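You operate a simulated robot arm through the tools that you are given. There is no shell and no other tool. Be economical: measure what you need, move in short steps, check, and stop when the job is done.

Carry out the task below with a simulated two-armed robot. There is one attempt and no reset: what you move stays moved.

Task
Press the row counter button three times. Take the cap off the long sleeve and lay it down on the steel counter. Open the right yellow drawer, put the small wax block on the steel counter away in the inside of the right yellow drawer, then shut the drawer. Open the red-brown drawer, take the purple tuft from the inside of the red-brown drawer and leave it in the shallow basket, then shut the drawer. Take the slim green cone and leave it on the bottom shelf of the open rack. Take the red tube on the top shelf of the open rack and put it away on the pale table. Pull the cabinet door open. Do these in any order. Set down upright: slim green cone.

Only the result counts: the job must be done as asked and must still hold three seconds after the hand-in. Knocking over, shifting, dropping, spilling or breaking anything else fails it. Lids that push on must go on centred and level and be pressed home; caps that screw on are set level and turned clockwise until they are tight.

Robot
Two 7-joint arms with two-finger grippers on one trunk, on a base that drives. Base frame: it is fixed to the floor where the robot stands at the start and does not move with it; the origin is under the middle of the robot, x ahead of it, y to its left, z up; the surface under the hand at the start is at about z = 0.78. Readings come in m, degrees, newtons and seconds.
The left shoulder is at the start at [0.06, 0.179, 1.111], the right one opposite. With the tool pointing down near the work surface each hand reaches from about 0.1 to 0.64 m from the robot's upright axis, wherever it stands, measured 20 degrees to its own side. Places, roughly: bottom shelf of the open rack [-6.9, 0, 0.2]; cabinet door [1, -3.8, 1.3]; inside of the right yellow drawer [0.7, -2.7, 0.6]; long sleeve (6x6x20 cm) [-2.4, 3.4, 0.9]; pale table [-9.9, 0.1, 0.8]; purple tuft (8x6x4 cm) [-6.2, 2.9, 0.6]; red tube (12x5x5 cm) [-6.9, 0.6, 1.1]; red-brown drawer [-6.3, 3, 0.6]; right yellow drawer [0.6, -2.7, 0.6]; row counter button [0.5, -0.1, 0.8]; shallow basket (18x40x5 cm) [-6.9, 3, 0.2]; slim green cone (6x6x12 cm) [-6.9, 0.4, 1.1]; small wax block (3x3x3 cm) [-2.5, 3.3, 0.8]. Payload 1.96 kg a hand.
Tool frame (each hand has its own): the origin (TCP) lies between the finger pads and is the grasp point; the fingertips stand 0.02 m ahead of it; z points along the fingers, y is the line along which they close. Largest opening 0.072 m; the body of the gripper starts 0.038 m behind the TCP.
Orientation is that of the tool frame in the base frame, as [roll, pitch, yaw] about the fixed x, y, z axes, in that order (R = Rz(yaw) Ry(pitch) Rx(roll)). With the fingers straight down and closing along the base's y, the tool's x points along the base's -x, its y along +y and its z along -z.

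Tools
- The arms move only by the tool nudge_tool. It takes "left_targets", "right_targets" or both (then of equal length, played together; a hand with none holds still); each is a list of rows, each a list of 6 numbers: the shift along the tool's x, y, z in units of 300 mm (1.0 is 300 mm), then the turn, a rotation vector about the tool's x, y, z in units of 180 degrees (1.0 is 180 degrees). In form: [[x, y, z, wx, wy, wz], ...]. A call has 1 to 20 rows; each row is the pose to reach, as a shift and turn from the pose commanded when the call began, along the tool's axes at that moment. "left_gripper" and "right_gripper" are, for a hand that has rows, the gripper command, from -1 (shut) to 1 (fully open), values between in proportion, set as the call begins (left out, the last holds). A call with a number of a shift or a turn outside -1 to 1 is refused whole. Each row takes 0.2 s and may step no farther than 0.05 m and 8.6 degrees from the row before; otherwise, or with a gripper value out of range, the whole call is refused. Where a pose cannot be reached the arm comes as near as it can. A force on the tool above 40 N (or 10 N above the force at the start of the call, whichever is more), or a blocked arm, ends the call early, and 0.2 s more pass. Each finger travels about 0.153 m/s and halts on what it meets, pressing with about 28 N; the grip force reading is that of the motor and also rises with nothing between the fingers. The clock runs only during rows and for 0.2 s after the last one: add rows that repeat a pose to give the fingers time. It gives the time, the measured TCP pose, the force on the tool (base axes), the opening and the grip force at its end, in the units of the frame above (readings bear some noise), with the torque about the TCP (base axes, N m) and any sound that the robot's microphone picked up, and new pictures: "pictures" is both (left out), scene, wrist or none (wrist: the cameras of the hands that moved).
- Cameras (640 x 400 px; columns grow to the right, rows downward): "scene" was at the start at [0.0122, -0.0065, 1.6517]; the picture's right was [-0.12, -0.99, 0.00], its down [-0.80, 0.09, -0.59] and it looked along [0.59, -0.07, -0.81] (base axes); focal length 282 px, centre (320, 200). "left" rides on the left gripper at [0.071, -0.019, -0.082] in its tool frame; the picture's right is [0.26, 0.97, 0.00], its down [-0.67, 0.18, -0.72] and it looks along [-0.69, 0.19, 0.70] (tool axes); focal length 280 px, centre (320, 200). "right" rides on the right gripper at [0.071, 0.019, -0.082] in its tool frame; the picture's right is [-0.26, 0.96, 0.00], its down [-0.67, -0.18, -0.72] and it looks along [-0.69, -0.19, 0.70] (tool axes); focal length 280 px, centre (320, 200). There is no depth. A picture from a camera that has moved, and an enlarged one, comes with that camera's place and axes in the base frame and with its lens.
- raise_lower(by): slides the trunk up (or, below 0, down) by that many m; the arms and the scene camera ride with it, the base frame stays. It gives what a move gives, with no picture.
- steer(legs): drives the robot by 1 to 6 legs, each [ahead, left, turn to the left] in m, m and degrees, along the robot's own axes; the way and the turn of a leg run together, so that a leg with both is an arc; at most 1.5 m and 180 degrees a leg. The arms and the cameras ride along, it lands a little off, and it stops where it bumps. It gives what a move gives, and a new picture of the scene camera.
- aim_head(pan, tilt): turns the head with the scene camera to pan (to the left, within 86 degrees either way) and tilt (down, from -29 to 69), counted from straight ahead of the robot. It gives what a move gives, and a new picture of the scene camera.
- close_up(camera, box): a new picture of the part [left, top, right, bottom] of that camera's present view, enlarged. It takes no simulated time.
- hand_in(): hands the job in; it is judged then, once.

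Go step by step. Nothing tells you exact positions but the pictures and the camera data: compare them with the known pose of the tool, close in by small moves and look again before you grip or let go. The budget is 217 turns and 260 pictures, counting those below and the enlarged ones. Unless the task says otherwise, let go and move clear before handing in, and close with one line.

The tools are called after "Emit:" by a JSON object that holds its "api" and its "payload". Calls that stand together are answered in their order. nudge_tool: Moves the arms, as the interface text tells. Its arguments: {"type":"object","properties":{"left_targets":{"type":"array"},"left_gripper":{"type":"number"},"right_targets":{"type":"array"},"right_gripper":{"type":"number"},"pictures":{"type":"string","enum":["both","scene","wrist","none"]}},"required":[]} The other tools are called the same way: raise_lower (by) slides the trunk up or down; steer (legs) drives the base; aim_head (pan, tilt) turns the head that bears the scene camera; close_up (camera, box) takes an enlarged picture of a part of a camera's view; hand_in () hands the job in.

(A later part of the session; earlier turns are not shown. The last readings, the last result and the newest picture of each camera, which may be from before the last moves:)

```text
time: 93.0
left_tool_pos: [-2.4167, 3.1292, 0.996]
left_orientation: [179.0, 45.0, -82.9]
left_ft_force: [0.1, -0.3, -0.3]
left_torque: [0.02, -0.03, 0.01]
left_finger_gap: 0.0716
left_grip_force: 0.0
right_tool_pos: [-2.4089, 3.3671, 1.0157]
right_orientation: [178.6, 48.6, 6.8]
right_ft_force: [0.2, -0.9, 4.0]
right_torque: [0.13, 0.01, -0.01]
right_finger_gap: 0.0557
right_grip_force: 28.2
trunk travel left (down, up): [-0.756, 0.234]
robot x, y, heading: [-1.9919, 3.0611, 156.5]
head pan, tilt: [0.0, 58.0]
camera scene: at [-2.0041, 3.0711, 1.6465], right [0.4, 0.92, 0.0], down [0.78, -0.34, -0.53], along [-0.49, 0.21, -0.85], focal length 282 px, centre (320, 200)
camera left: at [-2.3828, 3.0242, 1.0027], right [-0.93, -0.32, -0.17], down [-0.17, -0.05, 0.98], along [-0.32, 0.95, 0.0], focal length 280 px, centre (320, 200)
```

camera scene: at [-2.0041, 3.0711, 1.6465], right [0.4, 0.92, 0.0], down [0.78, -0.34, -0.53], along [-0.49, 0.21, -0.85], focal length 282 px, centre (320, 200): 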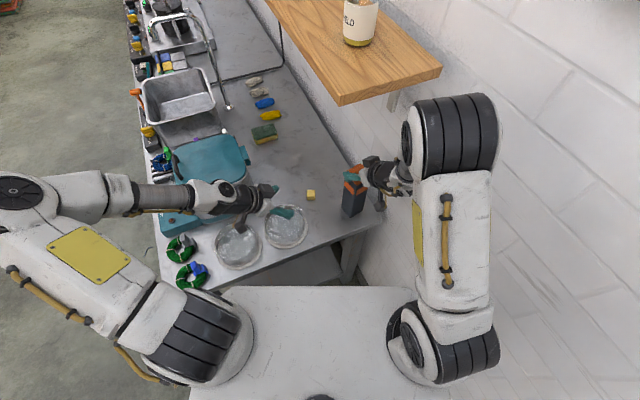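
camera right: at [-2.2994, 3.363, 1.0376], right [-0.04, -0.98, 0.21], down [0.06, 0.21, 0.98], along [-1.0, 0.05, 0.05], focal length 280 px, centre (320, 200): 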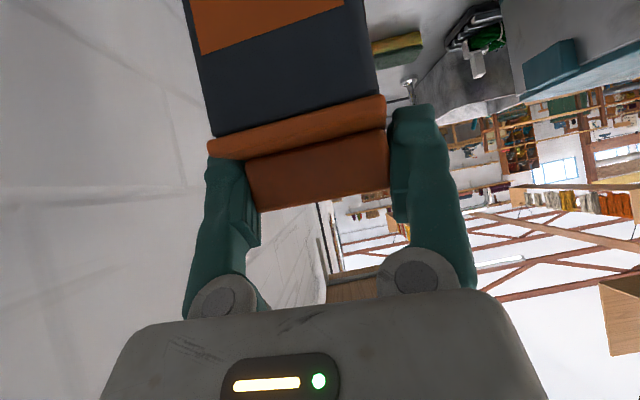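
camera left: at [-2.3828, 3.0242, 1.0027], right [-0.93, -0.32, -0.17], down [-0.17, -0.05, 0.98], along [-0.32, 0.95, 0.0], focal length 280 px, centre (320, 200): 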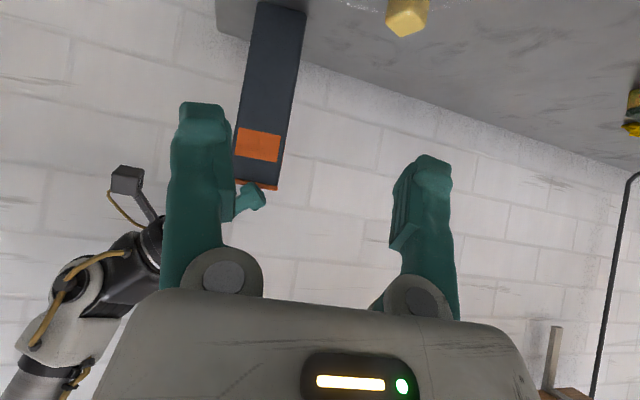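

The sleeve body is ahead at x≈-2.41. Moving the left hand closer with a bit more tilt, then I'll check alignment.

Emit:
{"api": "nudge_tool", "payload": {"left_targets": [[-0.04, -0.014, 0.09, 0, -0.028, 0], [-0.08, -0.027, 0.19, 0, -0.055, 0], [-0.11, -0.041, 0.28, 0, -0.055, 0], [-0.15, -0.055, 0.37, 0, -0.055, 0], [-0.185, -0.068, 0.467, 0, -0.055, 0], [-0.185, -0.068, 0.467, 0, -0.055, 0]], "pictures": "both"}}

```text
time: 94.4
left_tool_pos: [-2.4155, 3.2657, 0.9323]
left_orientation: [179.0, 54.9, -82.9]
left_ft_force: [0.8, -0.5, -0.5]
left_torque: [-0.02, 0.0, 0.01]
left_finger_gap: 0.072
left_grip_force: 0.1
right_tool_pos: [-2.4073, 3.367, 1.0161]
right_orientation: [178.8, 48.4, 6.9]
right_ft_force: [0.8, 0.6, 4.1]
right_torque: [0.14, 0.04, -0.03]
right_finger_gap: 0.0558
right_grip_force: 28.0
trunk travel left (down, up): [-0.756, 0.234]
robot x, y, heading: [-1.9964, 3.064, 156.9]
head pan, tilt: [0.0, 58.0]
camera scene: at [-2.0045, 3.0694, 1.6465], right [0.4, 0.92, 0.0], down [0.78, -0.34, -0.53], along [-0.49, 0.21, -0.85], focal length 282 px, centre (320, 200)
camera left: at [-2.3831, 3.1627, 0.9204], right [-0.94, -0.28, -0.2], down [-0.14, -0.22, 0.96], along [-0.32, 0.93, 0.17], focal length 280 px, centre (320, 200)
```

scene: 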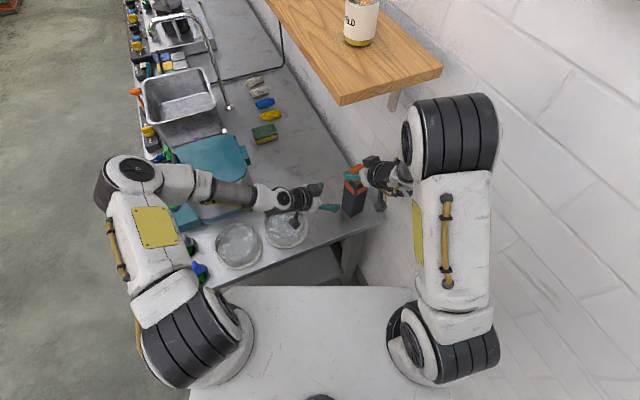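
left: 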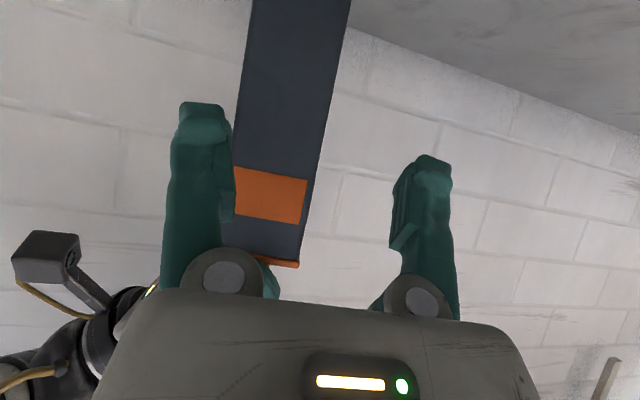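

Aligned estimate: sleeve centre [-2.410, 3.366]. Shifting 8 mm toward +x first, then forward around the body.

Emit:
{"api": "nudge_tool", "payload": {"left_targets": [[-0.0, -0.05, 0.0, 0, 0, 0], [-0.03, -0.061, 0.045, 0, 0, 0], [-0.06, -0.061, 0.09, 0, 0, 0], [-0.09, -0.061, 0.135, 0, 0, 0], [-0.12, -0.061, 0.18, 0, 0, 0], [-0.15, -0.061, 0.226, 0, 0, 0], [-0.15, -0.061, 0.226, 0, 0, 0]], "pictures": "both"}}

Emit:
{"api": "close_up", "payload": {"camera": "scene", "box": [270, 140, 430, 240]}}

```text
time: 96.0
left_tool_pos: [-2.4089, 3.3478, 0.931]
left_orientation: [179.0, 54.8, -82.9]
left_ft_force: [1.4, -9.5, -4.8]
left_torque: [0.7, 0.16, 0.04]
left_finger_gap: 0.0718
left_grip_force: 0.1
right_tool_pos: [-2.4094, 3.3684, 1.0163]
right_orientation: [178.9, 48.4, 6.7]
right_ft_force: [-1.4, 8.8, 8.0]
right_torque: [-0.05, -0.01, -0.08]
right_finger_gap: 0.0554
right_grip_force: 28.4
trunk travel left (down, up): [-0.756, 0.234]
robot x, y, heading: [-1.9923, 3.0654, 156.4]
head pan, tilt: [0.0, 58.0]
camera scene: at [-2.0047, 3.0699, 1.6464], right [0.4, 0.92, 0.0], down [0.78, -0.34, -0.53], along [-0.49, 0.21, -0.85], focal length 282 px, centre (320, 200)
camera left: at [-2.3761, 3.2445, 0.92], right [-0.94, -0.28, -0.2], down [-0.15, -0.22, 0.97], along [-0.32, 0.93, 0.16], focal length 280 px, centre (320, 200)
```

scene: 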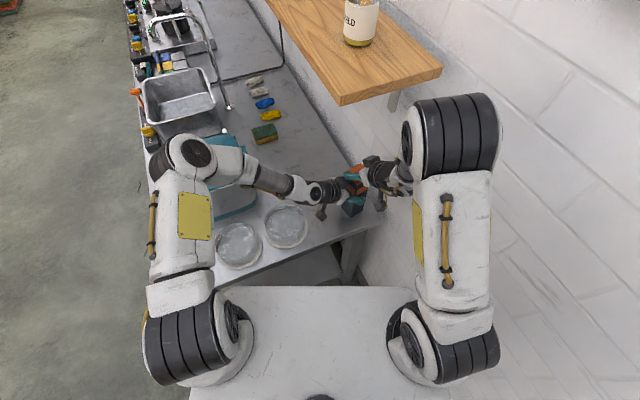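
left: 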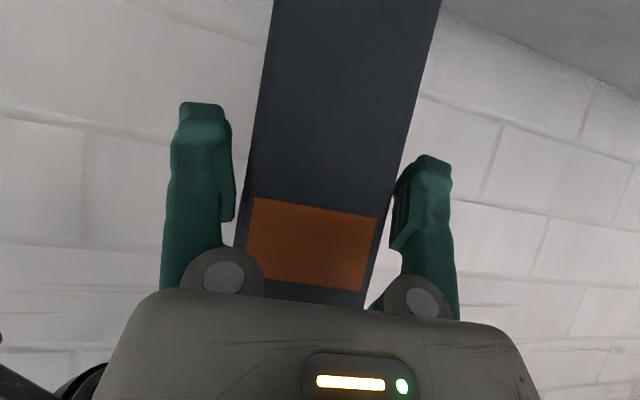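

```text
4.00 times, centred on (350, 190) of scene
camera zoom: at [-2.0047, 3.0699, 1.6464], right [0.4, 0.92, 0.0], down [0.78, -0.34, -0.53], along [-0.49, 0.21, -0.85], focal length 1128 px, centre (200, 240)
```

zoom: 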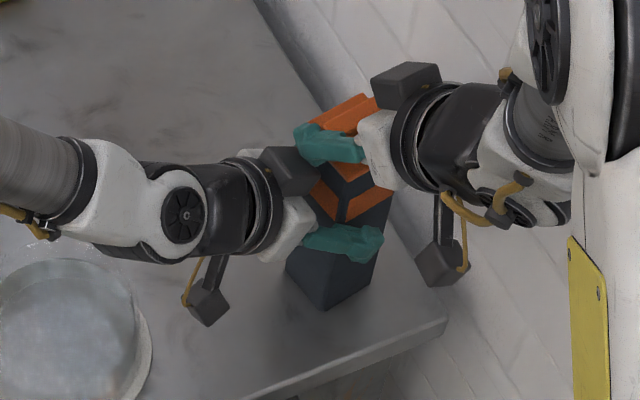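

The palm is just touching the sleeve face; backing 5 mm and closing the left hand on the body.

Emit:
{"api": "nudge_tool", "payload": {"left_targets": [[0.0095, 0, -0.0135, 0, 0, 0], [0.0095, 0, -0.0135, 0, 0, 0]], "pictures": "none"}}

Emit:
{"api": "nudge_tool", "payload": {"left_targets": [[0, 0, 0, 0, 0, 0], [0, 0, 0, 0, 0, 0], [0, 0, 0, 0, 0, 0]], "left_gripper": -1, "pictures": "wrist"}}

```text
time: 96.6
left_tool_pos: [-2.4065, 3.3443, 0.9332]
left_orientation: [179.0, 54.9, -83.0]
left_ft_force: [-0.4, 0.7, -0.5]
left_torque: [0.02, 0.01, -0.01]
left_finger_gap: 0.0721
left_grip_force: 0.0
right_tool_pos: [-2.4092, 3.368, 1.0161]
right_orientation: [178.8, 48.4, 6.9]
right_ft_force: [-0.1, 0.9, 7.0]
right_torque: [0.18, 0.14, 0.02]
right_finger_gap: 0.0554
right_grip_force: 28.2
trunk travel left (down, up): [-0.756, 0.234]
robot x, y, heading: [-1.9946, 3.0637, 156.6]
head pan, tilt: [0.0, 58.0]
```

```text
time: 97.4
left_tool_pos: [-2.4084, 3.3435, 0.9322]
left_orientation: [179.0, 55.0, -83.0]
left_ft_force: [-1.7, 1.7, 3.2]
left_torque: [0.36, -0.01, 0.03]
left_finger_gap: 0.0616
left_grip_force: 27.2
right_tool_pos: [-2.4091, 3.3676, 1.0168]
right_orientation: [178.8, 48.3, 7.0]
right_ft_force: [1.3, -0.9, 5.9]
right_torque: [0.14, 0.11, -0.03]
right_finger_gap: 0.0558
right_grip_force: 28.1
trunk travel left (down, up): [-0.756, 0.234]
robot x, y, heading: [-1.9923, 3.0648, 156.6]
head pan, tilt: [0.0, 58.0]
camera left: at [-2.3746, 3.2414, 0.9209], right [-0.94, -0.28, -0.2], down [-0.14, -0.22, 0.96], along [-0.32, 0.93, 0.17], focal length 280 px, centre (320, 200)
```

left: 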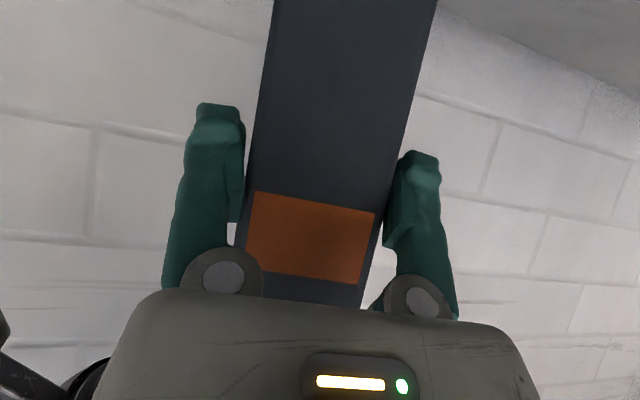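

Left holds the body (61.6 mm). Now pull the cap up with the right hand.

Emit:
{"api": "nudge_tool", "payload": {"right_targets": [[-0.0125, 0, -0.011, 0, 0, 0], [-0.025, 0, -0.022, 0, 0, 0], [-0.0375, 0, -0.033, 0, 0, 0], [-0.05, 0, -0.044, 0, 0, 0], [-0.075, 0, -0.066, 0, 0, 0], [-0.1, 0, -0.088, 0, 0, 0]], "pictures": "wrist"}}

Emit:
{"api": "close_up", "payload": {"camera": "scene", "box": [270, 130, 430, 230]}}

```text
time: 98.8
left_tool_pos: [-2.4075, 3.3436, 0.9336]
left_orientation: [178.9, 54.9, -83.0]
left_ft_force: [-0.7, -1.1, 10.1]
left_torque: [0.12, -0.12, -0.03]
left_finger_gap: 0.0616
left_grip_force: 27.9
right_tool_pos: [-2.4103, 3.3667, 1.0578]
right_orientation: [178.8, 48.3, 6.9]
right_ft_force: [-0.3, 0.3, -1.0]
right_torque: [0.01, 0.0, 0.01]
right_finger_gap: 0.0555
right_grip_force: 27.8
trunk travel left (down, up): [-0.756, 0.234]
robot x, y, heading: [-1.9899, 3.0616, 156.7]
head pan, tilt: [0.0, 58.0]
camera right: at [-2.2997, 3.3631, 1.0581], right [-0.04, -0.98, 0.21], down [0.06, 0.21, 0.98], along [-1.0, 0.05, 0.05], focal length 280 px, centre (320, 200)
```

right: 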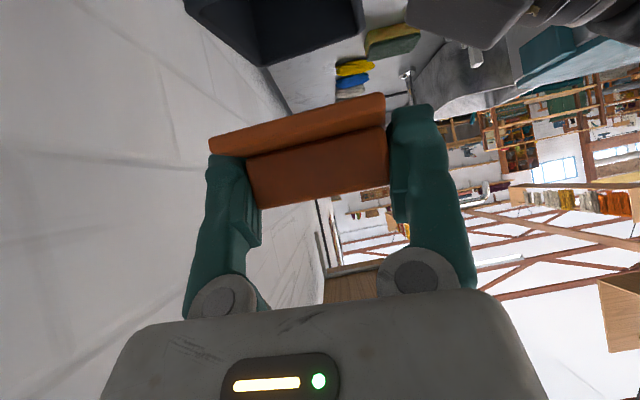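

```text
4.00 times, centred on (350, 180) of scene
camera zoom: at [-2.0039, 3.0695, 1.6465], right [0.4, 0.92, 0.0], down [0.78, -0.34, -0.53], along [-0.49, 0.21, -0.85], focal length 1128 px, centre (200, 280)
```

zoom: 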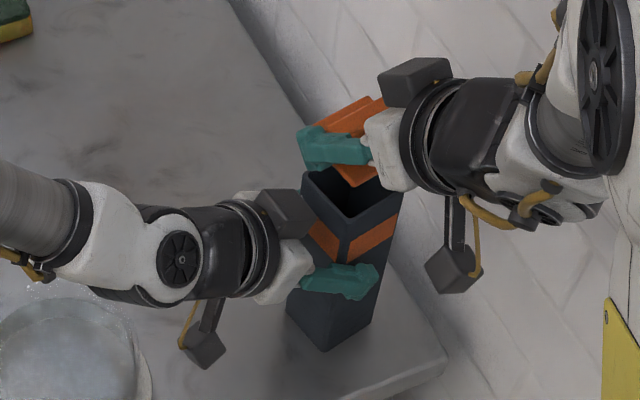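

The cap came off. I'll move the cap up and away, and release the sleeve body with the left hand.

Emit:
{"api": "nudge_tool", "payload": {"right_targets": [[-0.05, 0, -0.044, 0, 0, 0], [-0.075, 0, -0.066, 0, 0, 0], [0.0, 0.02, -0.15, 0, 0, 0], [0.07, 0.03, -0.23, 0, 0, 0], [0.145, 0.041, -0.314, 0, 0, 0]], "pictures": "none"}}

Emit:
{"api": "nudge_tool", "payload": {"left_targets": [[0, 0, 0, 0, 0, 0], [0, 0, 0, 0, 0, 0], [0, 0, 0, 0, 0, 0]], "left_gripper": 1, "pictures": "both"}}

```text
time: 100.0
left_tool_pos: [-2.4079, 3.3445, 0.9332]
left_orientation: [178.8, 54.8, -83.0]
left_ft_force: [-1.5, -2.2, 9.7]
left_torque: [0.02, -0.13, -0.03]
left_finger_gap: 0.0614
left_grip_force: 28.2
right_tool_pos: [-2.3092, 3.37, 1.0862]
right_orientation: [178.8, 48.4, 6.9]
right_ft_force: [0.1, 0.5, -0.5]
right_torque: [0.01, 0.01, 0.0]
right_finger_gap: 0.0553
right_grip_force: 27.8
trunk travel left (down, up): [-0.756, 0.234]
robot x, y, heading: [-1.9975, 3.0633, 156.7]
head pan, tilt: [0.0, 58.0]
```

```text
time: 100.8
left_tool_pos: [-2.4084, 3.345, 0.9313]
left_orientation: [179.0, 54.7, -82.9]
left_ft_force: [-0.3, -0.2, 1.0]
left_torque: [-0.01, 0.0, -0.02]
left_finger_gap: 0.0722
left_grip_force: 0.0
right_tool_pos: [-2.3111, 3.3703, 1.0853]
right_orientation: [178.7, 48.2, 6.8]
right_ft_force: [0.1, -0.2, -1.0]
right_torque: [0.02, -0.04, 0.02]
right_finger_gap: 0.0554
right_grip_force: 27.9
trunk travel left (down, up): [-0.756, 0.234]
robot x, y, heading: [-1.9957, 3.0632, 156.6]
head pan, tilt: [0.0, 58.0]
camera scene: at [-2.0053, 3.0707, 1.6465], right [0.4, 0.92, 0.0], down [0.78, -0.34, -0.53], along [-0.49, 0.21, -0.85], focal length 282 px, centre (320, 200)
camera left: at [-2.3751, 3.2416, 0.9202], right [-0.94, -0.28, -0.2], down [-0.14, -0.22, 0.96], along [-0.32, 0.93, 0.16], focal length 280 px, centre (320, 200)
```

scene: 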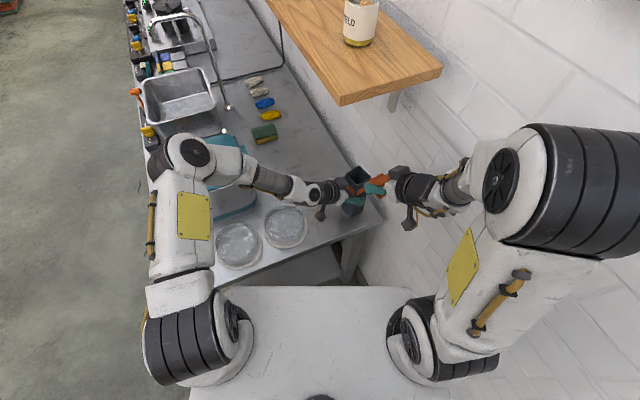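
left: 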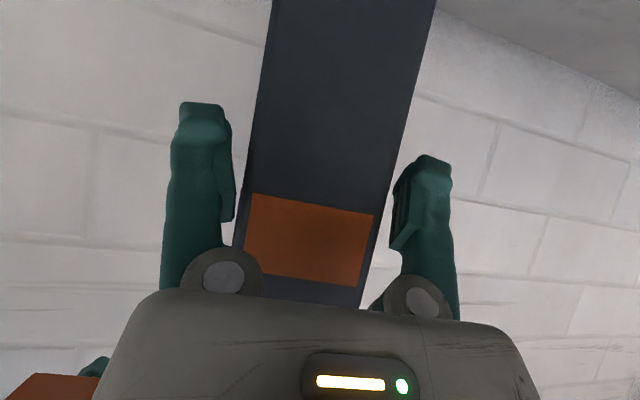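

Emit:
{"api": "nudge_tool", "payload": {"left_targets": [[0.0375, 0, -0.0565, 0, 0, 0], [0.075, 0, -0.113, 0, 0, 0], [0.1125, 0, -0.17, 0, 0, 0], [0.15, 0, -0.226, 0, 0, 0], [0.15, 0, -0.34, 0, 0, 0], [0.15, 0, -0.45, 0, 0, 0], [0.15, 0, -0.56, 0, 0, 0], [0.11, 0, -0.7, 0, 0, 0], [0.07, 0, -0.85, 0, 0, 0]], "pictures": "scene"}}

Emit:
{"api": "close_up", "payload": {"camera": "scene", "box": [240, 130, 432, 250]}}

```text
time: 102.8
left_tool_pos: [-2.3757, 3.1245, 1.0656]
left_orientation: [178.7, 54.8, -83.3]
left_ft_force: [0.8, 1.0, 0.5]
left_torque: [-0.02, 0.0, 0.01]
left_finger_gap: 0.072
left_grip_force: 0.0
right_tool_pos: [-2.3095, 3.3706, 1.0856]
right_orientation: [178.7, 48.4, 6.7]
right_ft_force: [0.3, 0.5, 0.3]
right_torque: [0.02, 0.0, 0.02]
right_finger_gap: 0.0555
right_grip_force: 28.3
trunk travel left (down, up): [-0.756, 0.234]
robot x, y, heading: [-1.9952, 3.0698, 156.8]
head pan, tilt: [0.0, 58.0]
camera scene: at [-2.0022, 3.0716, 1.6464], right [0.4, 0.92, 0.0], down [0.78, -0.34, -0.53], along [-0.49, 0.21, -0.85], focal length 282 px, centre (320, 200)
```

scene: 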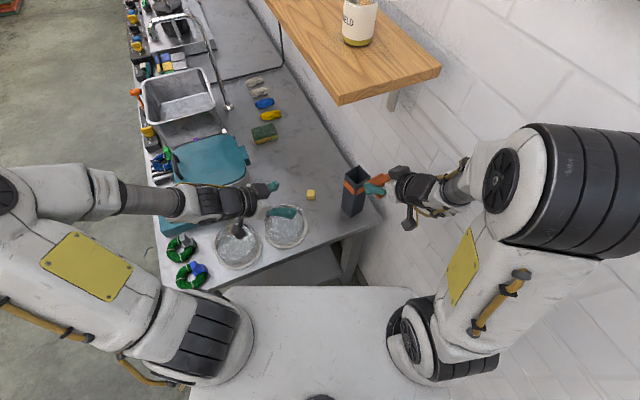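

```text
3.33 times, centred on (336, 190) of scene
camera zoom: at [-2.0022, 3.0716, 1.6464], right [0.4, 0.92, 0.0], down [0.78, -0.34, -0.53], along [-0.49, 0.21, -0.85], focal length 940 px, centre (267, 233)
```

zoom: 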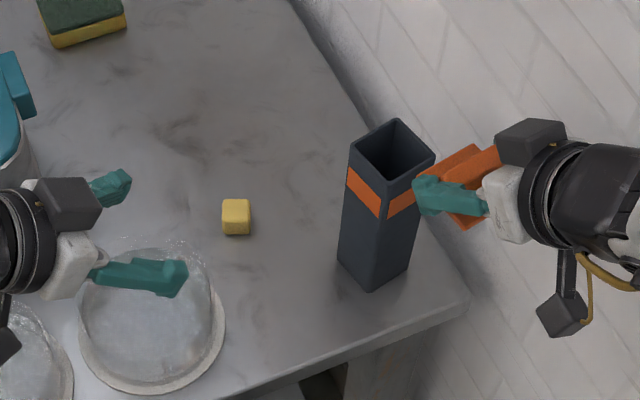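

Sleeve stands open and upright. Carrying the cap to the free patch near [-2.42, 3.27] and down to just above the counter.

Emit:
{"api": "nudge_tool", "payload": {"right_targets": [[-0.009, 0.11, 0.01, 0, 0, 0], [-0.018, 0.22, 0.02, 0, 0, 0], [-0.026, 0.331, 0.03, 0, 0, 0], [-0.062, 0.32, 0.12, 0, 0, 0], [-0.097, 0.31, 0.21, 0, 0, 0], [-0.133, 0.298, 0.3, 0, 0, 0], [-0.168, 0.287, 0.39, 0, 0, 0], [-0.068, 0.287, 0.478, 0, 0, 0], [0.032, 0.287, 0.567, 0, 0, 0], [0.132, 0.287, 0.655, 0, 0, 0], [0.18, 0.287, 0.7, 0, 0, 0], [0.18, 0.287, 0.7, 0, 0, 0]], "left_targets": [[0, 0, -0.05, 0, 0, 0], [0, 0, -0.1, 0, 0, 0], [0, 0, -0.15, 0, 0, 0], [0, 0, -0.2, 0, 0, 0], [0, 0, -0.2, 0, 0, 0], [0, 0, -0.2, 0, 0, 0], [0, 0, -0.2, 0, 0, 0], [0, 0, -0.2, 0, 0, 0], [0, 0, -0.2, 0, 0, 0], [0, 0, -0.2, 0, 0, 0], [0, 0, -0.2, 0, 0, 0], [0, 0, -0.2, 0, 0, 0]], "pictures": "both"}}

Emit:
{"api": "close_up", "payload": {"camera": "scene", "box": [240, 130, 432, 250]}}

```text
time: 105.4
left_tool_pos: [-2.3816, 3.077, 1.0969]
left_orientation: [179.0, 54.9, -82.9]
left_ft_force: [1.1, 1.3, 0.5]
left_torque: [-0.04, -0.03, 0.0]
left_finger_gap: 0.0719
left_grip_force: 0.2
left hand out of reach, approached as far as the arm can: row 2, 3, 4, 5, 6, 7, 8, 9, 10, 11, 12
right_tool_pos: [-2.4162, 3.268, 0.9079]
right_orientation: [178.7, 48.3, 6.9]
right_ft_force: [-0.6, 0.2, -0.6]
right_torque: [-0.03, 0.02, 0.02]
right_finger_gap: 0.055
right_grip_force: 28.2
right hand out of reach, approached as far as the arm can: row 1, 2, 3, 4
trunk travel left (down, up): [-0.756, 0.234]
robot x, y, heading: [-1.993, 3.0638, 156.5]
head pan, tilt: [0.0, 58.0]
camera scene: at [-2.0048, 3.0705, 1.6465], right [0.4, 0.92, 0.0], down [0.78, -0.34, -0.53], along [-0.49, 0.21, -0.85], focal length 282 px, centre (320, 200)
camera right: at [-2.3059, 3.262, 0.9092], right [-0.04, -0.98, 0.21], down [0.06, 0.21, 0.98], along [-1.0, 0.05, 0.05], focal length 280 px, centre (320, 200)
camera left: at [-2.3479, 2.9737, 1.0849], right [-0.94, -0.28, -0.21], down [-0.15, -0.22, 0.96], along [-0.32, 0.93, 0.16], focal length 280 px, centre (320, 200)
```

scene: 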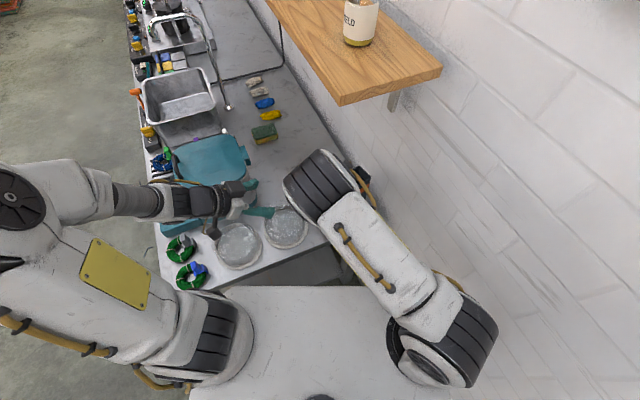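
right: 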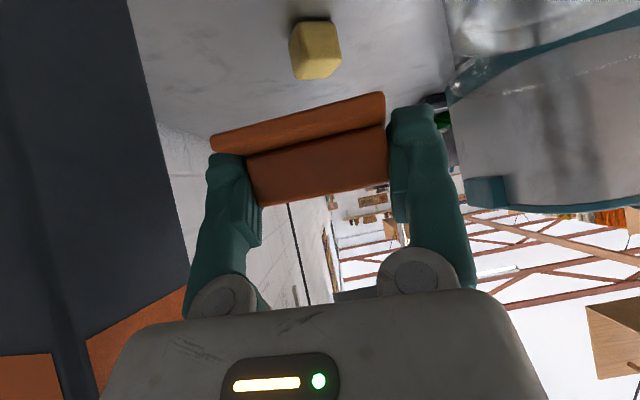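
left: 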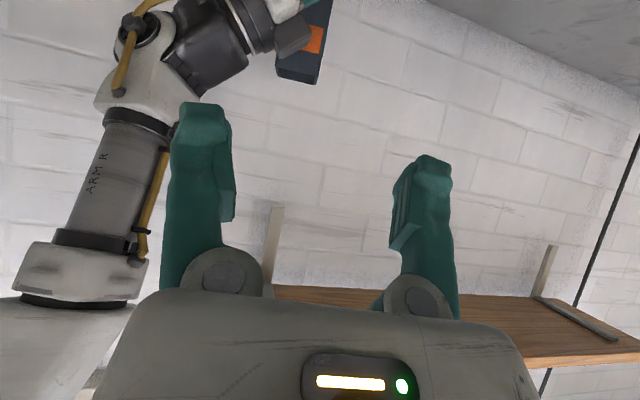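

```text
3.33 times, centred on (336, 190) of scene
camera zoom: at [-2.0048, 3.0705, 1.6465], right [0.4, 0.92, 0.0], down [0.78, -0.34, -0.53], along [-0.49, 0.21, -0.85], focal length 940 px, centre (267, 233)
```

zoom: 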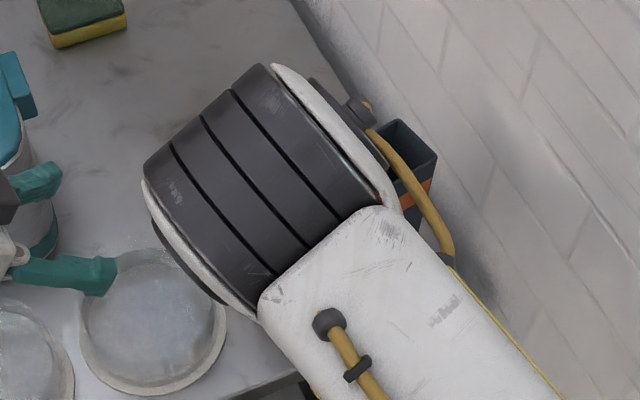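

The sleeve is still standing; elbow is high above. Lowering the cap gradually until it touches.

Emit:
{"api": "nudge_tool", "payload": {"right_targets": [[0.05, 0, 0.044, 0, 0, 0], [0.1, 0, 0.088, 0, 0, 0], [0.13, 0, 0.115, 0, 0, 0], [0.145, 0, 0.128, 0, 0, 0], [0.155, 0, 0.137, 0, 0, 0], [0.165, 0, 0.146, 0, 0, 0]], "pictures": "both"}}

```text
time: 106.8
left_tool_pos: [-2.3816, 3.0773, 1.0966]
left_orientation: [179.2, 54.8, -82.8]
left_ft_force: [0.1, 0.2, -0.5]
left_torque: [-0.01, 0.01, 0.02]
left_finger_gap: 0.0721
left_grip_force: 0.1
right_tool_pos: [-2.4187, 3.2668, 0.8427]
right_orientation: [178.3, 48.2, 6.8]
right_ft_force: [0.4, -0.1, -0.3]
right_torque: [0.02, -0.01, 0.04]
right_finger_gap: 0.0554
right_grip_force: 28.0
trunk travel left (down, up): [-0.756, 0.234]
robot x, y, heading: [-1.9952, 3.0662, 156.3]
head pan, tilt: [0.0, 58.0]
camera scene: at [-2.0051, 3.0709, 1.6465], right [0.4, 0.92, 0.0], down [0.78, -0.34, -0.53], along [-0.49, 0.21, -0.85], focal length 282 px, centre (320, 200)
camera right: at [-2.3081, 3.2616, 0.8433], right [-0.04, -0.98, 0.21], down [0.06, 0.21, 0.98], along [-1.0, 0.05, 0.05], focal length 280 px, centre (320, 200)
```

scene: 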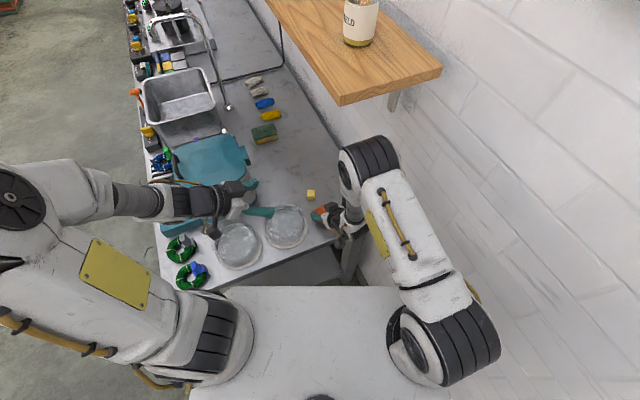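
right: 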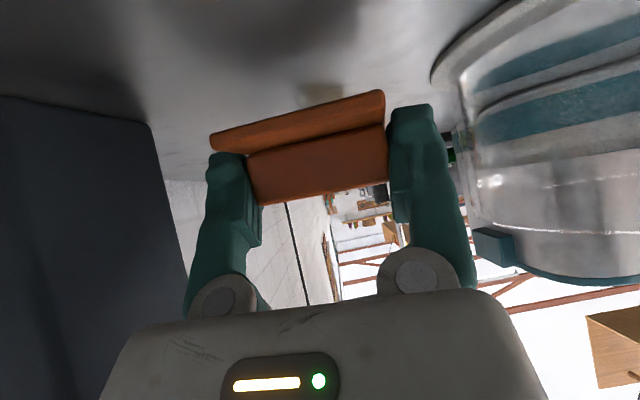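

No contact yet; continuing down slowly.

Emit:
{"api": "nudge_tool", "payload": {"right_targets": [[0.01, 0, 0.0088, 0, 0, 0], [0.02, 0, 0.0177, 0, 0, 0], [0.0275, 0, 0.0245, 0, 0, 0], [0.035, 0, 0.031, 0, 0, 0], [0.035, 0, 0.031, 0, 0, 0]], "pictures": "wrist"}}

Emit:
{"api": "close_up", "payload": {"camera": "scene", "box": [240, 130, 432, 250]}}

```text
time: 108.0
left_tool_pos: [-2.3808, 3.0774, 1.0953]
left_orientation: [179.1, 55.0, -82.9]
left_ft_force: [-0.8, 0.1, 0.5]
left_torque: [-0.04, -0.01, 0.02]
left_finger_gap: 0.0718
left_grip_force: 0.1
right_tool_pos: [-2.4173, 3.2674, 0.8284]
right_orientation: [178.3, 48.3, 6.9]
right_ft_force: [0.4, 0.7, -0.7]
right_torque: [-0.03, 0.03, -0.02]
right_finger_gap: 0.055
right_grip_force: 28.2
trunk travel left (down, up): [-0.756, 0.234]
robot x, y, heading: [-1.9971, 3.0637, 156.4]
head pan, tilt: [0.0, 58.0]
camera right: at [-2.3075, 3.2634, 0.8298], right [-0.04, -0.98, 0.21], down [0.06, 0.21, 0.98], along [-1.0, 0.05, 0.05], focal length 280 px, centre (320, 200)
```

right: 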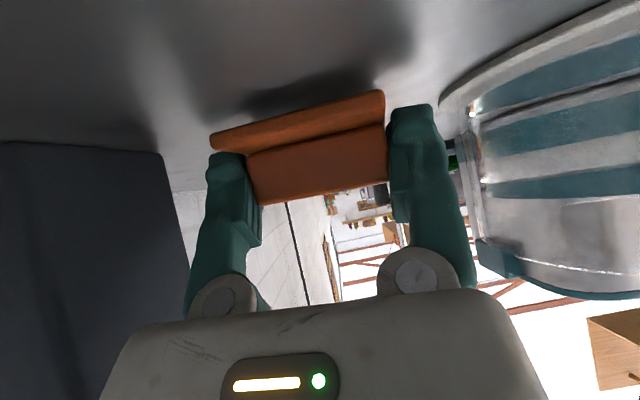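

```text
3.33 times, centred on (336, 190) of scene
camera zoom: at [-2.0049, 3.0703, 1.6465], right [0.4, 0.92, 0.0], down [0.78, -0.34, -0.53], along [-0.49, 0.21, -0.85], focal length 940 px, centre (267, 233)
```

zoom: 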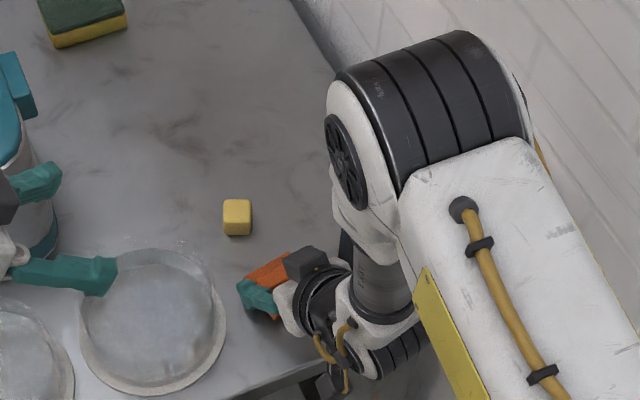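

Emit:
{"api": "nudge_tool", "payload": {"right_targets": [[0.0075, 0, 0.0066, 0, 0, 0], [0.015, 0, 0.0133, 0, 0, 0], [0.02, 0, 0.0177, 0, 0, 0], [0.02, 0, 0.0177, 0, 0, 0]], "pictures": "wrist"}}

```text
time: 109.0
left_tool_pos: [-2.3795, 3.0759, 1.098]
left_orientation: [178.9, 55.0, -83.0]
left_ft_force: [0.4, -0.3, -0.1]
left_torque: [0.03, 0.02, 0.0]
left_finger_gap: 0.0717
left_grip_force: 0.1
right_tool_pos: [-2.4184, 3.2685, 0.8223]
right_orientation: [178.4, 48.6, 6.9]
right_ft_force: [-0.4, 2.1, 23.5]
right_torque: [0.68, 0.02, 0.05]
right_finger_gap: 0.055
right_grip_force: 28.5
right hand out of reach, approached as far as the arm can: row 3, 4
trunk travel left (down, up): [-0.756, 0.234]
robot x, y, heading: [-1.9977, 3.0683, 156.5]
head pan, tilt: [0.0, 58.0]
camera right: at [-2.3084, 3.2634, 0.8229], right [-0.04, -0.98, 0.21], down [0.06, 0.21, 0.98], along [-1.0, 0.05, 0.05], focal length 280 px, centre (320, 200)
```

right: 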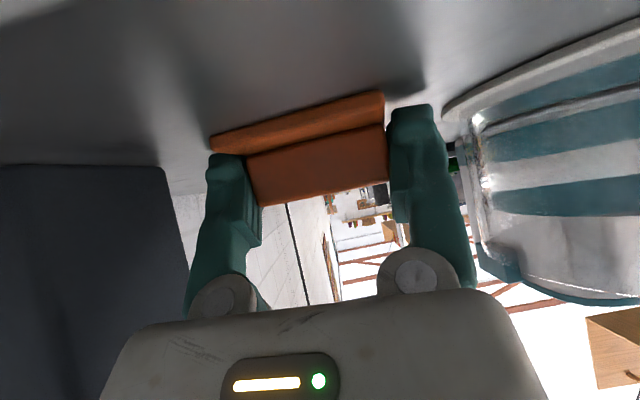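

The cap rests on the counter. Releasing and rising straight up.

Emit:
{"api": "nudge_tool", "payload": {"right_targets": [[-0.005, 0, -0.004, 0, 0, 0], [-0.005, 0, -0.004, 0, 0, 0], [-0.005, 0, -0.004, 0, 0, 0], [-0.07, 0, -0.062, 0, 0, 0], [-0.15, 0, -0.133, 0, 0, 0], [-0.22, 0, -0.195, 0, 0, 0]], "right_gripper": 1, "pictures": "both"}}

```text
time: 110.4
left_tool_pos: [-2.3796, 3.077, 1.0967]
left_orientation: [179.0, 54.8, -83.0]
left_ft_force: [-0.4, 0.6, -1.4]
left_torque: [0.0, 0.02, 0.02]
left_finger_gap: 0.0721
left_grip_force: 0.0
right_tool_pos: [-2.4204, 3.2693, 0.9071]
right_orientation: [178.8, 48.3, 6.8]
right_ft_force: [0.0, 1.0, 0.8]
right_torque: [0.02, -0.02, -0.02]
right_finger_gap: 0.0719
right_grip_force: 0.1
trunk travel left (down, up): [-0.756, 0.234]
robot x, y, heading: [-1.9977, 3.0636, 156.4]
head pan, tilt: [0.0, 58.0]
camera scene: at [-2.0044, 3.0702, 1.6464], right [0.4, 0.92, 0.0], down [0.78, -0.34, -0.53], along [-0.49, 0.21, -0.85], focal length 282 px, centre (320, 200)
camera right: at [-2.3097, 3.265, 0.9086], right [-0.04, -0.98, 0.21], down [0.06, 0.21, 0.98], along [-1.0, 0.05, 0.05], focal length 280 px, centre (320, 200)
```

scene: 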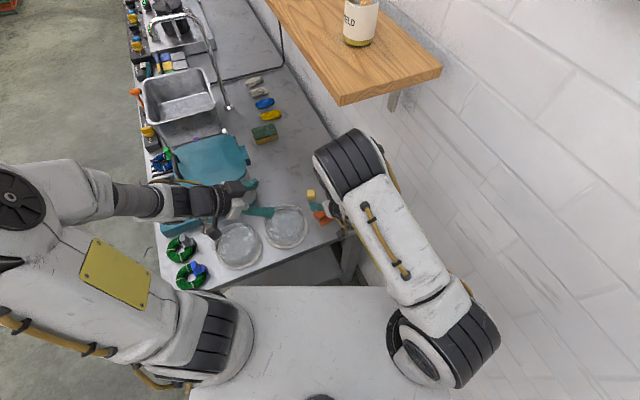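
right: 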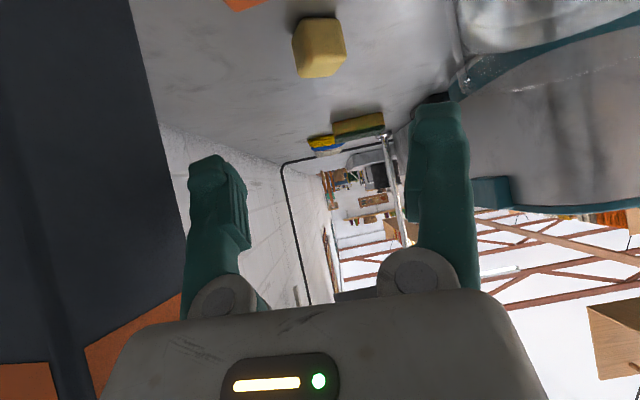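

Cap is laid flat. Retracting the right hand up and out, while un-tilting the left hand to fetch the wax again.

Emit:
{"api": "nudge_tool", "payload": {"right_targets": [[-0.07, 0, -0.062, 0, 0, 0], [-0.15, 0, -0.133, 0, 0, 0], [-0.25, 0, -0.22, 0, 0, 0], [-0.35, 0, -0.31, 0, 0, 0], [-0.4, 0, -0.36, 0, 0, 0], [-0.33, 0.01, -0.43, 0, 0, 0], [-0.26, 0.02, -0.51, 0, 0, 0], [-0.19, 0.03, -0.59, 0, 0, 0], [-0.12, 0.04, -0.67, 0, 0, 0]], "left_targets": [[0, 0, 0, 0, 0.038, 0], [0, 0, 0, 0, 0.076, 0], [0, 0, 0, 0, 0.114, 0], [0, 0, 0, 0, 0.152, 0], [0, 0, 0, 0, 0.19, 0], [0, 0, 0, 0, 0.228, 0], [0, 0, 0, 0, 0.266, 0], [0, 0, 0, 0, 0.304, 0], [0, 0, 0, 0, 0.304, 0]], "pictures": "scene"}}

```text
time: 112.4
left_tool_pos: [-2.3809, 3.0758, 1.0949]
left_orientation: [179.5, 0.1, -82.1]
left_ft_force: [-0.5, 0.1, 0.2]
left_torque: [0.06, 0.01, -0.01]
left_finger_gap: 0.0719
left_grip_force: 0.1
left hand out of reach, approached as far as the arm can: row 7
right_tool_pos: [-2.3494, 3.2809, 1.0684]
right_orientation: [178.9, 48.2, 6.9]
right_ft_force: [0.1, -0.3, 0.6]
right_torque: [-0.02, 0.0, -0.02]
right_finger_gap: 0.0718
right_grip_force: 0.0
right hand out of reach, approached as far as the arm can: row 8, 9
trunk travel left (down, up): [-0.756, 0.234]
robot x, y, heading: [-1.9966, 3.066, 156.3]
head pan, tilt: [0.0, 58.0]
camera scene: at [-2.0057, 3.0683, 1.6464], right [0.4, 0.92, 0.0], down [0.78, -0.34, -0.53], along [-0.49, 0.21, -0.85], focal length 282 px, centre (320, 200)
```

scene: 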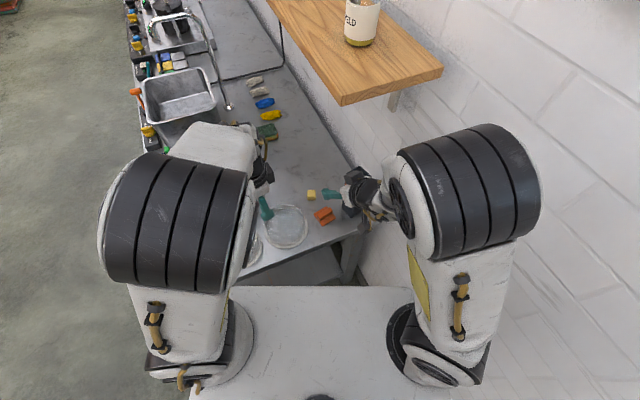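

Emit:
{"api": "nudge_tool", "payload": {"left_targets": [[-0.04, 0.02, 0.04, 0, 0, -0.037], [-0.08, 0.035, 0.08, 0, 0, -0.074], [-0.12, 0.05, 0.12, 0, 0, -0.111], [-0.16, 0.07, 0.16, 0, 0, -0.148], [-0.2, 0.085, 0.2, 0, 0, -0.185], [-0.24, 0.1, 0.24, 0, 0, -0.222], [-0.28, 0.12, 0.3, 0, 0, -0.259], [-0.32, 0.135, 0.35, 0, 0, -0.296], [-0.358, 0.152, 0.4, 0, 0, -0.3256], [-0.358, 0.152, 0.4, 0, 0, -0.3256]], "right_targets": [[0, -0.05, 0, 0, 0, 0], [0, -0.1, 0, 0, 0, 0], [0, -0.15, 0, 0, 0, 0], [0, -0.2, 0, 0, 0, 0], [0, -0.2, 0, 0, 0, 0], [0, -0.2, 0, 0, 0, 0], [0, -0.2, 0, 0, 0, 0], [0, -0.2, 0, 0, 0, 0], [0, -0.2, 0, 0, 0, 0], [0, -0.2, 0, 0, 0, 0]], "pictures": "both"}}

```text
time: 114.6
left_tool_pos: [-2.3768, 3.1034, 1.0548]
left_orientation: [-179.6, 0.6, -23.6]
left_ft_force: [0.5, -1.0, 0.4]
left_torque: [-0.04, 0.01, -0.02]
left_finger_gap: 0.072
left_grip_force: 0.1
left hand out of reach, approached as far as the arm can: row 3, 4, 5, 6, 7, 8, 9, 10
right_tool_pos: [-2.3556, 3.3413, 1.0667]
right_orientation: [178.6, 48.3, 6.8]
right_ft_force: [-0.6, 0.1, -0.2]
right_torque: [0.02, 0.0, -0.04]
right_finger_gap: 0.0719
right_grip_force: 0.0
trunk travel left (down, up): [-0.756, 0.234]
robot x, y, heading: [-1.9951, 3.0674, 156.8]
head pan, tilt: [0.0, 58.0]
camera scene: at [-2.0063, 3.0702, 1.6465], right [0.4, 0.92, 0.0], down [0.78, -0.34, -0.53], along [-0.49, 0.21, -0.85], focal length 282 px, centre (320, 200)
camera right: at [-2.2457, 3.3371, 1.0675], right [-0.04, -0.98, 0.21], down [0.06, 0.21, 0.98], along [-1.0, 0.05, 0.05], focal length 280 px, centre (320, 200)
camera left: at [-2.3043, 3.0919, 1.1356], right [-0.15, -0.99, -0.01], down [-0.68, 0.1, 0.72], along [-0.71, 0.11, -0.69], focal length 280 px, centre (320, 200)
```

scene: 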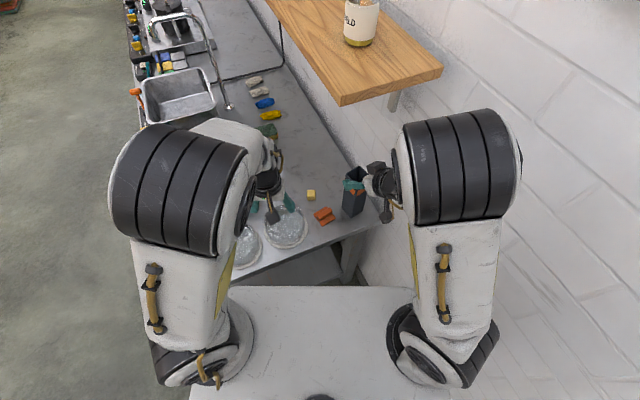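
right: 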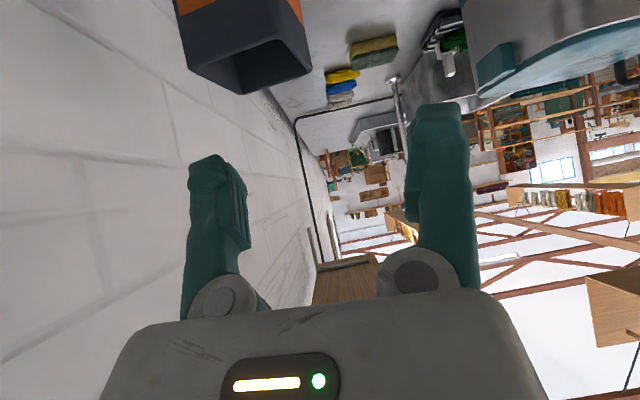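
left: 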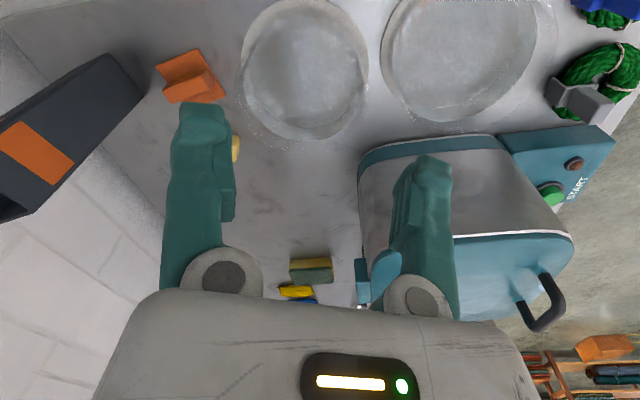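

The left arm lags in an awkward elbow posture; checking whether it converges when given time.

Emit:
{"api": "nudge_tool", "payload": {"left_targets": [[0, 0, 0, 0, 0, 0], [0, 0, 0, 0, 0, 0], [0, 0, 0, 0, 0, 0]], "pictures": "none"}}

```text
time: 115.4
left_tool_pos: [-2.3752, 3.1034, 1.0552]
left_orientation: [-179.7, 0.7, -23.7]
left_ft_force: [0.2, -0.6, 0.0]
left_torque: [0.0, 0.01, 0.0]
left_finger_gap: 0.0718
left_grip_force: 0.0
right_tool_pos: [-2.3541, 3.3422, 1.0673]
right_orientation: [178.6, 48.3, 6.8]
right_ft_force: [0.7, -0.2, 0.2]
right_torque: [-0.01, 0.0, 0.0]
right_finger_gap: 0.072
right_grip_force: 0.1
trunk travel left (down, up): [-0.756, 0.234]
robot x, y, heading: [-1.9938, 3.065, 156.6]
head pan, tilt: [0.0, 58.0]
```

Emit:
{"api": "nudge_tool", "payload": {"left_targets": [[0, 0, 0.06, 0, 0, 0], [0, 0, 0.12, 0, 0, 0], [-0.03, 0, 0.2, 0, 0, 0], [-0.1, -0.03, 0.25, 0, 0, 0], [-0.17, -0.05, 0.3, 0, 0, 0]], "pictures": "scene"}}

```text
time: 116.6
left_tool_pos: [-2.3633, 3.0931, 1.0325]
left_orientation: [179.9, 0.7, -23.6]
left_ft_force: [0.2, -0.2, -0.6]
left_torque: [-0.01, 0.0, 0.0]
left_finger_gap: 0.0719
left_grip_force: 0.2
left hand out of reach, approached as far as the arm can: row 1, 2, 3, 4, 5
right_tool_pos: [-2.3541, 3.3424, 1.0651]
right_orientation: [178.6, 48.3, 6.7]
right_ft_force: [0.3, -0.4, 0.6]
right_torque: [-0.04, -0.02, 0.03]
right_finger_gap: 0.0721
right_grip_force: 0.1
trunk travel left (down, up): [-0.756, 0.234]
robot x, y, heading: [-1.9967, 3.063, 156.5]
head pan, tilt: [0.0, 58.0]
camera scene: at [-2.0048, 3.0705, 1.6465], right [0.4, 0.92, 0.0], down [0.78, -0.34, -0.53], along [-0.49, 0.21, -0.85], focal length 282 px, centre (320, 200)
```

scene: 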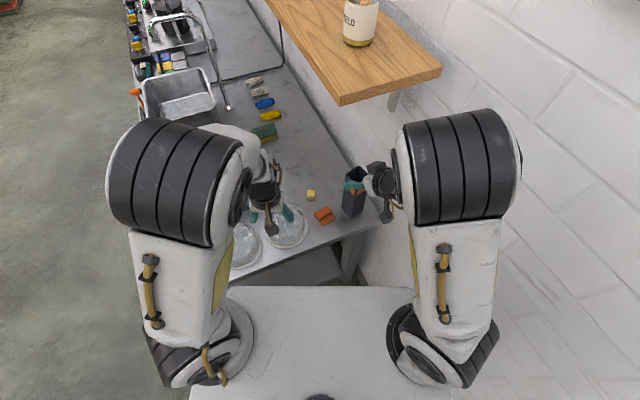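

Retracing: turning the left hand back to its earlier yaw and toward the earlier good posture.

Emit:
{"api": "nudge_tool", "payload": {"left_targets": [[0, 0, 0, 0, 0, 0.045], [0, 0, 0, 0, 0, 0.09], [-0.03, -0.01, 0.0, 0, 0, 0.135], [-0.07, -0.025, 0.02, 0, 0, 0.18], [-0.11, -0.04, 0.04, 0, 0, 0.225], [-0.16, -0.055, 0.07, 0, 0, 0.27], [-0.2, -0.07, 0.1, 0, 0, 0.325], [-0.235, -0.079, 0.117, 0, 0, 0.325], [-0.235, -0.079, 0.117, 0, 0, 0.325]], "pictures": "scene"}}

```text
refused: row 7 steps farther than a row can; nothing moved
```

Emit:
{"api": "nudge_tool", "payload": {"left_targets": [[0, 0, 0, 0, 0, 0.045], [0, 0, 0, 0, 0, 0.09], [-0.03, -0.01, 0.0, 0, 0, 0.135], [-0.07, -0.025, 0.02, 0, 0, 0.18], [-0.11, -0.04, 0.04, 0, 0, 0.225], [-0.16, -0.055, 0.07, 0, 0, 0.27], [-0.2, -0.07, 0.1, 0, 0, 0.315], [-0.235, -0.079, 0.117, 0, 0, 0.325], [-0.235, -0.079, 0.117, 0, 0, 0.325]], "pictures": "scene"}}

```text
time: 118.6
left_tool_pos: [-2.3582, 3.1448, 1.0467]
left_orientation: [179.8, 0.5, -82.1]
left_ft_force: [0.9, -0.3, 0.3]
left_torque: [-0.03, -0.03, 0.02]
left_finger_gap: 0.0721
left_grip_force: 0.0
left hand out of reach, approached as far as the arm can: row 3, 4, 5, 6, 7, 8, 9
right_tool_pos: [-2.3551, 3.3425, 1.0669]
right_orientation: [178.6, 48.4, 6.8]
right_ft_force: [0.4, 1.2, -0.4]
right_torque: [-0.03, -0.01, -0.01]
right_finger_gap: 0.072
right_grip_force: 0.1
trunk travel left (down, up): [-0.756, 0.234]
robot x, y, heading: [-1.9959, 3.0617, 156.4]
head pan, tilt: [0.0, 58.0]
camera scene: at [-2.0046, 3.0709, 1.6465], right [0.4, 0.92, 0.0], down [0.78, -0.34, -0.53], along [-0.49, 0.21, -0.85], focal length 282 px, centre (320, 200)
```

scene: 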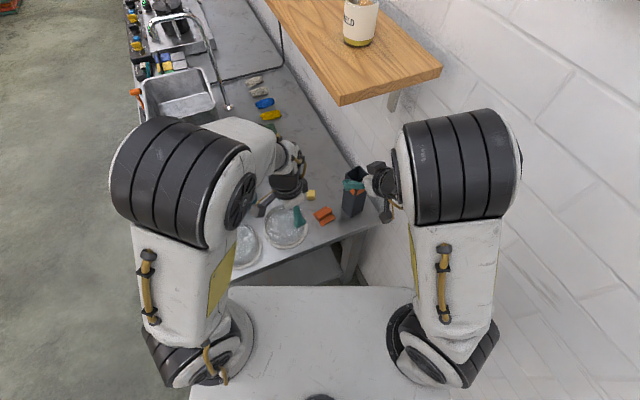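

Emit:
{"api": "nudge_tool", "payload": {"left_targets": [[0, 0, 0, 0, -0.045, 0], [0, 0, 0, 0, -0.09, 0], [0, 0, 0, 0, -0.135, 0], [0, 0.0, 0.0, 0, -0.18, 0], [0, 0.0, 0.0, 0, -0.225, 0], [0, 0.05, 0.05, 0, -0.27, 0], [0.01, 0.1, 0.1, 0, -0.305, 0], [0.02, 0.15, 0.17, 0, -0.305, 0], [0.022, 0.2, 0.223, 0, -0.305, 0], [0.022, 0.2, 0.223, 0, -0.305, 0]], "pictures": "scene"}}

```text
time: 120.8
left_tool_pos: [-2.3722, 3.1437, 1.091]
left_orientation: [178.9, 54.9, -82.8]
left_ft_force: [0.0, 0.1, 0.7]
left_torque: [-0.02, 0.0, 0.02]
left_finger_gap: 0.0718
left_grip_force: 0.1
left hand out of reach, approached as far as the arm can: row 5, 6, 7, 8, 9, 10
right_tool_pos: [-2.3554, 3.3415, 1.0662]
right_orientation: [178.7, 48.3, 6.8]
right_ft_force: [0.3, -0.6, -0.4]
right_torque: [0.0, 0.04, -0.03]
right_finger_gap: 0.072
right_grip_force: 0.0
trunk travel left (down, up): [-0.756, 0.234]
robot x, y, heading: [-1.994, 3.0649, 156.8]
head pan, tilt: [0.0, 58.0]
camera scene: at [-2.005, 3.0704, 1.6465], right [0.4, 0.92, 0.0], down [0.78, -0.34, -0.53], along [-0.49, 0.21, -0.85], focal length 282 px, centre (320, 200)
```

scene: 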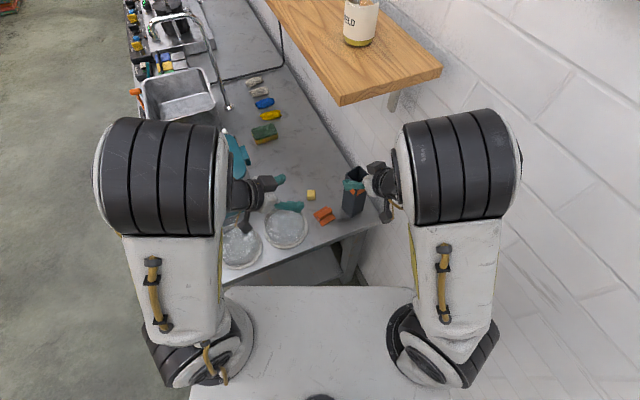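

The elbow is stuck high. I'll swing the left hand out to its own side while untilting, so the elbow comes down.

Emit:
{"api": "nudge_tool", "payload": {"left_targets": [[0.06, 0.06, -0.084, 0, 0, 0], [0.12, 0.12, -0.168, 0, 0.0, 0], [0.18, 0.18, -0.252, 0, 0.0, 0], [0.24, 0.24, -0.337, 0, 0.04, 0], [0.3, 0.3, -0.42, 0, 0.08, 0], [0.36, 0.36, -0.505, 0, 0.12, 0], [0.413, 0.426, -0.589, 0, 0.16, 0], [0.413, 0.426, -0.589, 0, 0.2, 0], [0.413, 0.426, -0.589, 0, 0.24, 0], [0.413, 0.426, -0.589, 0, 0.28, 0], [0.413, 0.426, -0.589, 0, 0.305, 0]], "pictures": "scene"}}

```text
time: 123.2
left_tool_pos: [-2.4687, 2.9131, 1.0888]
left_orientation: [179.4, -0.1, -81.9]
left_ft_force: [0.0, 0.7, -0.5]
left_torque: [-0.06, -0.03, -0.02]
left_finger_gap: 0.072
left_grip_force: 0.1
left hand out of reach, approached as far as the arm can: row 1, 2, 3, 4, 5, 6
right_tool_pos: [-2.3554, 3.3447, 1.0658]
right_orientation: [178.4, 48.4, 6.6]
right_ft_force: [0.2, 0.4, -0.1]
right_torque: [-0.01, -0.03, 0.05]
right_finger_gap: 0.072
right_grip_force: 0.1
trunk travel left (down, up): [-0.756, 0.234]
robot x, y, heading: [-1.9948, 3.0641, 156.5]
head pan, tilt: [0.0, 58.0]
camera scene: at [-2.0059, 3.0763, 1.6465], right [0.4, 0.92, 0.0], down [0.78, -0.34, -0.53], along [-0.49, 0.21, -0.85], focal length 282 px, centre (320, 200)
```

scene: 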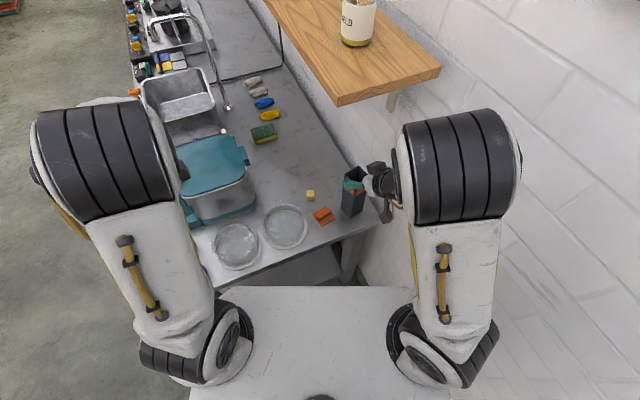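

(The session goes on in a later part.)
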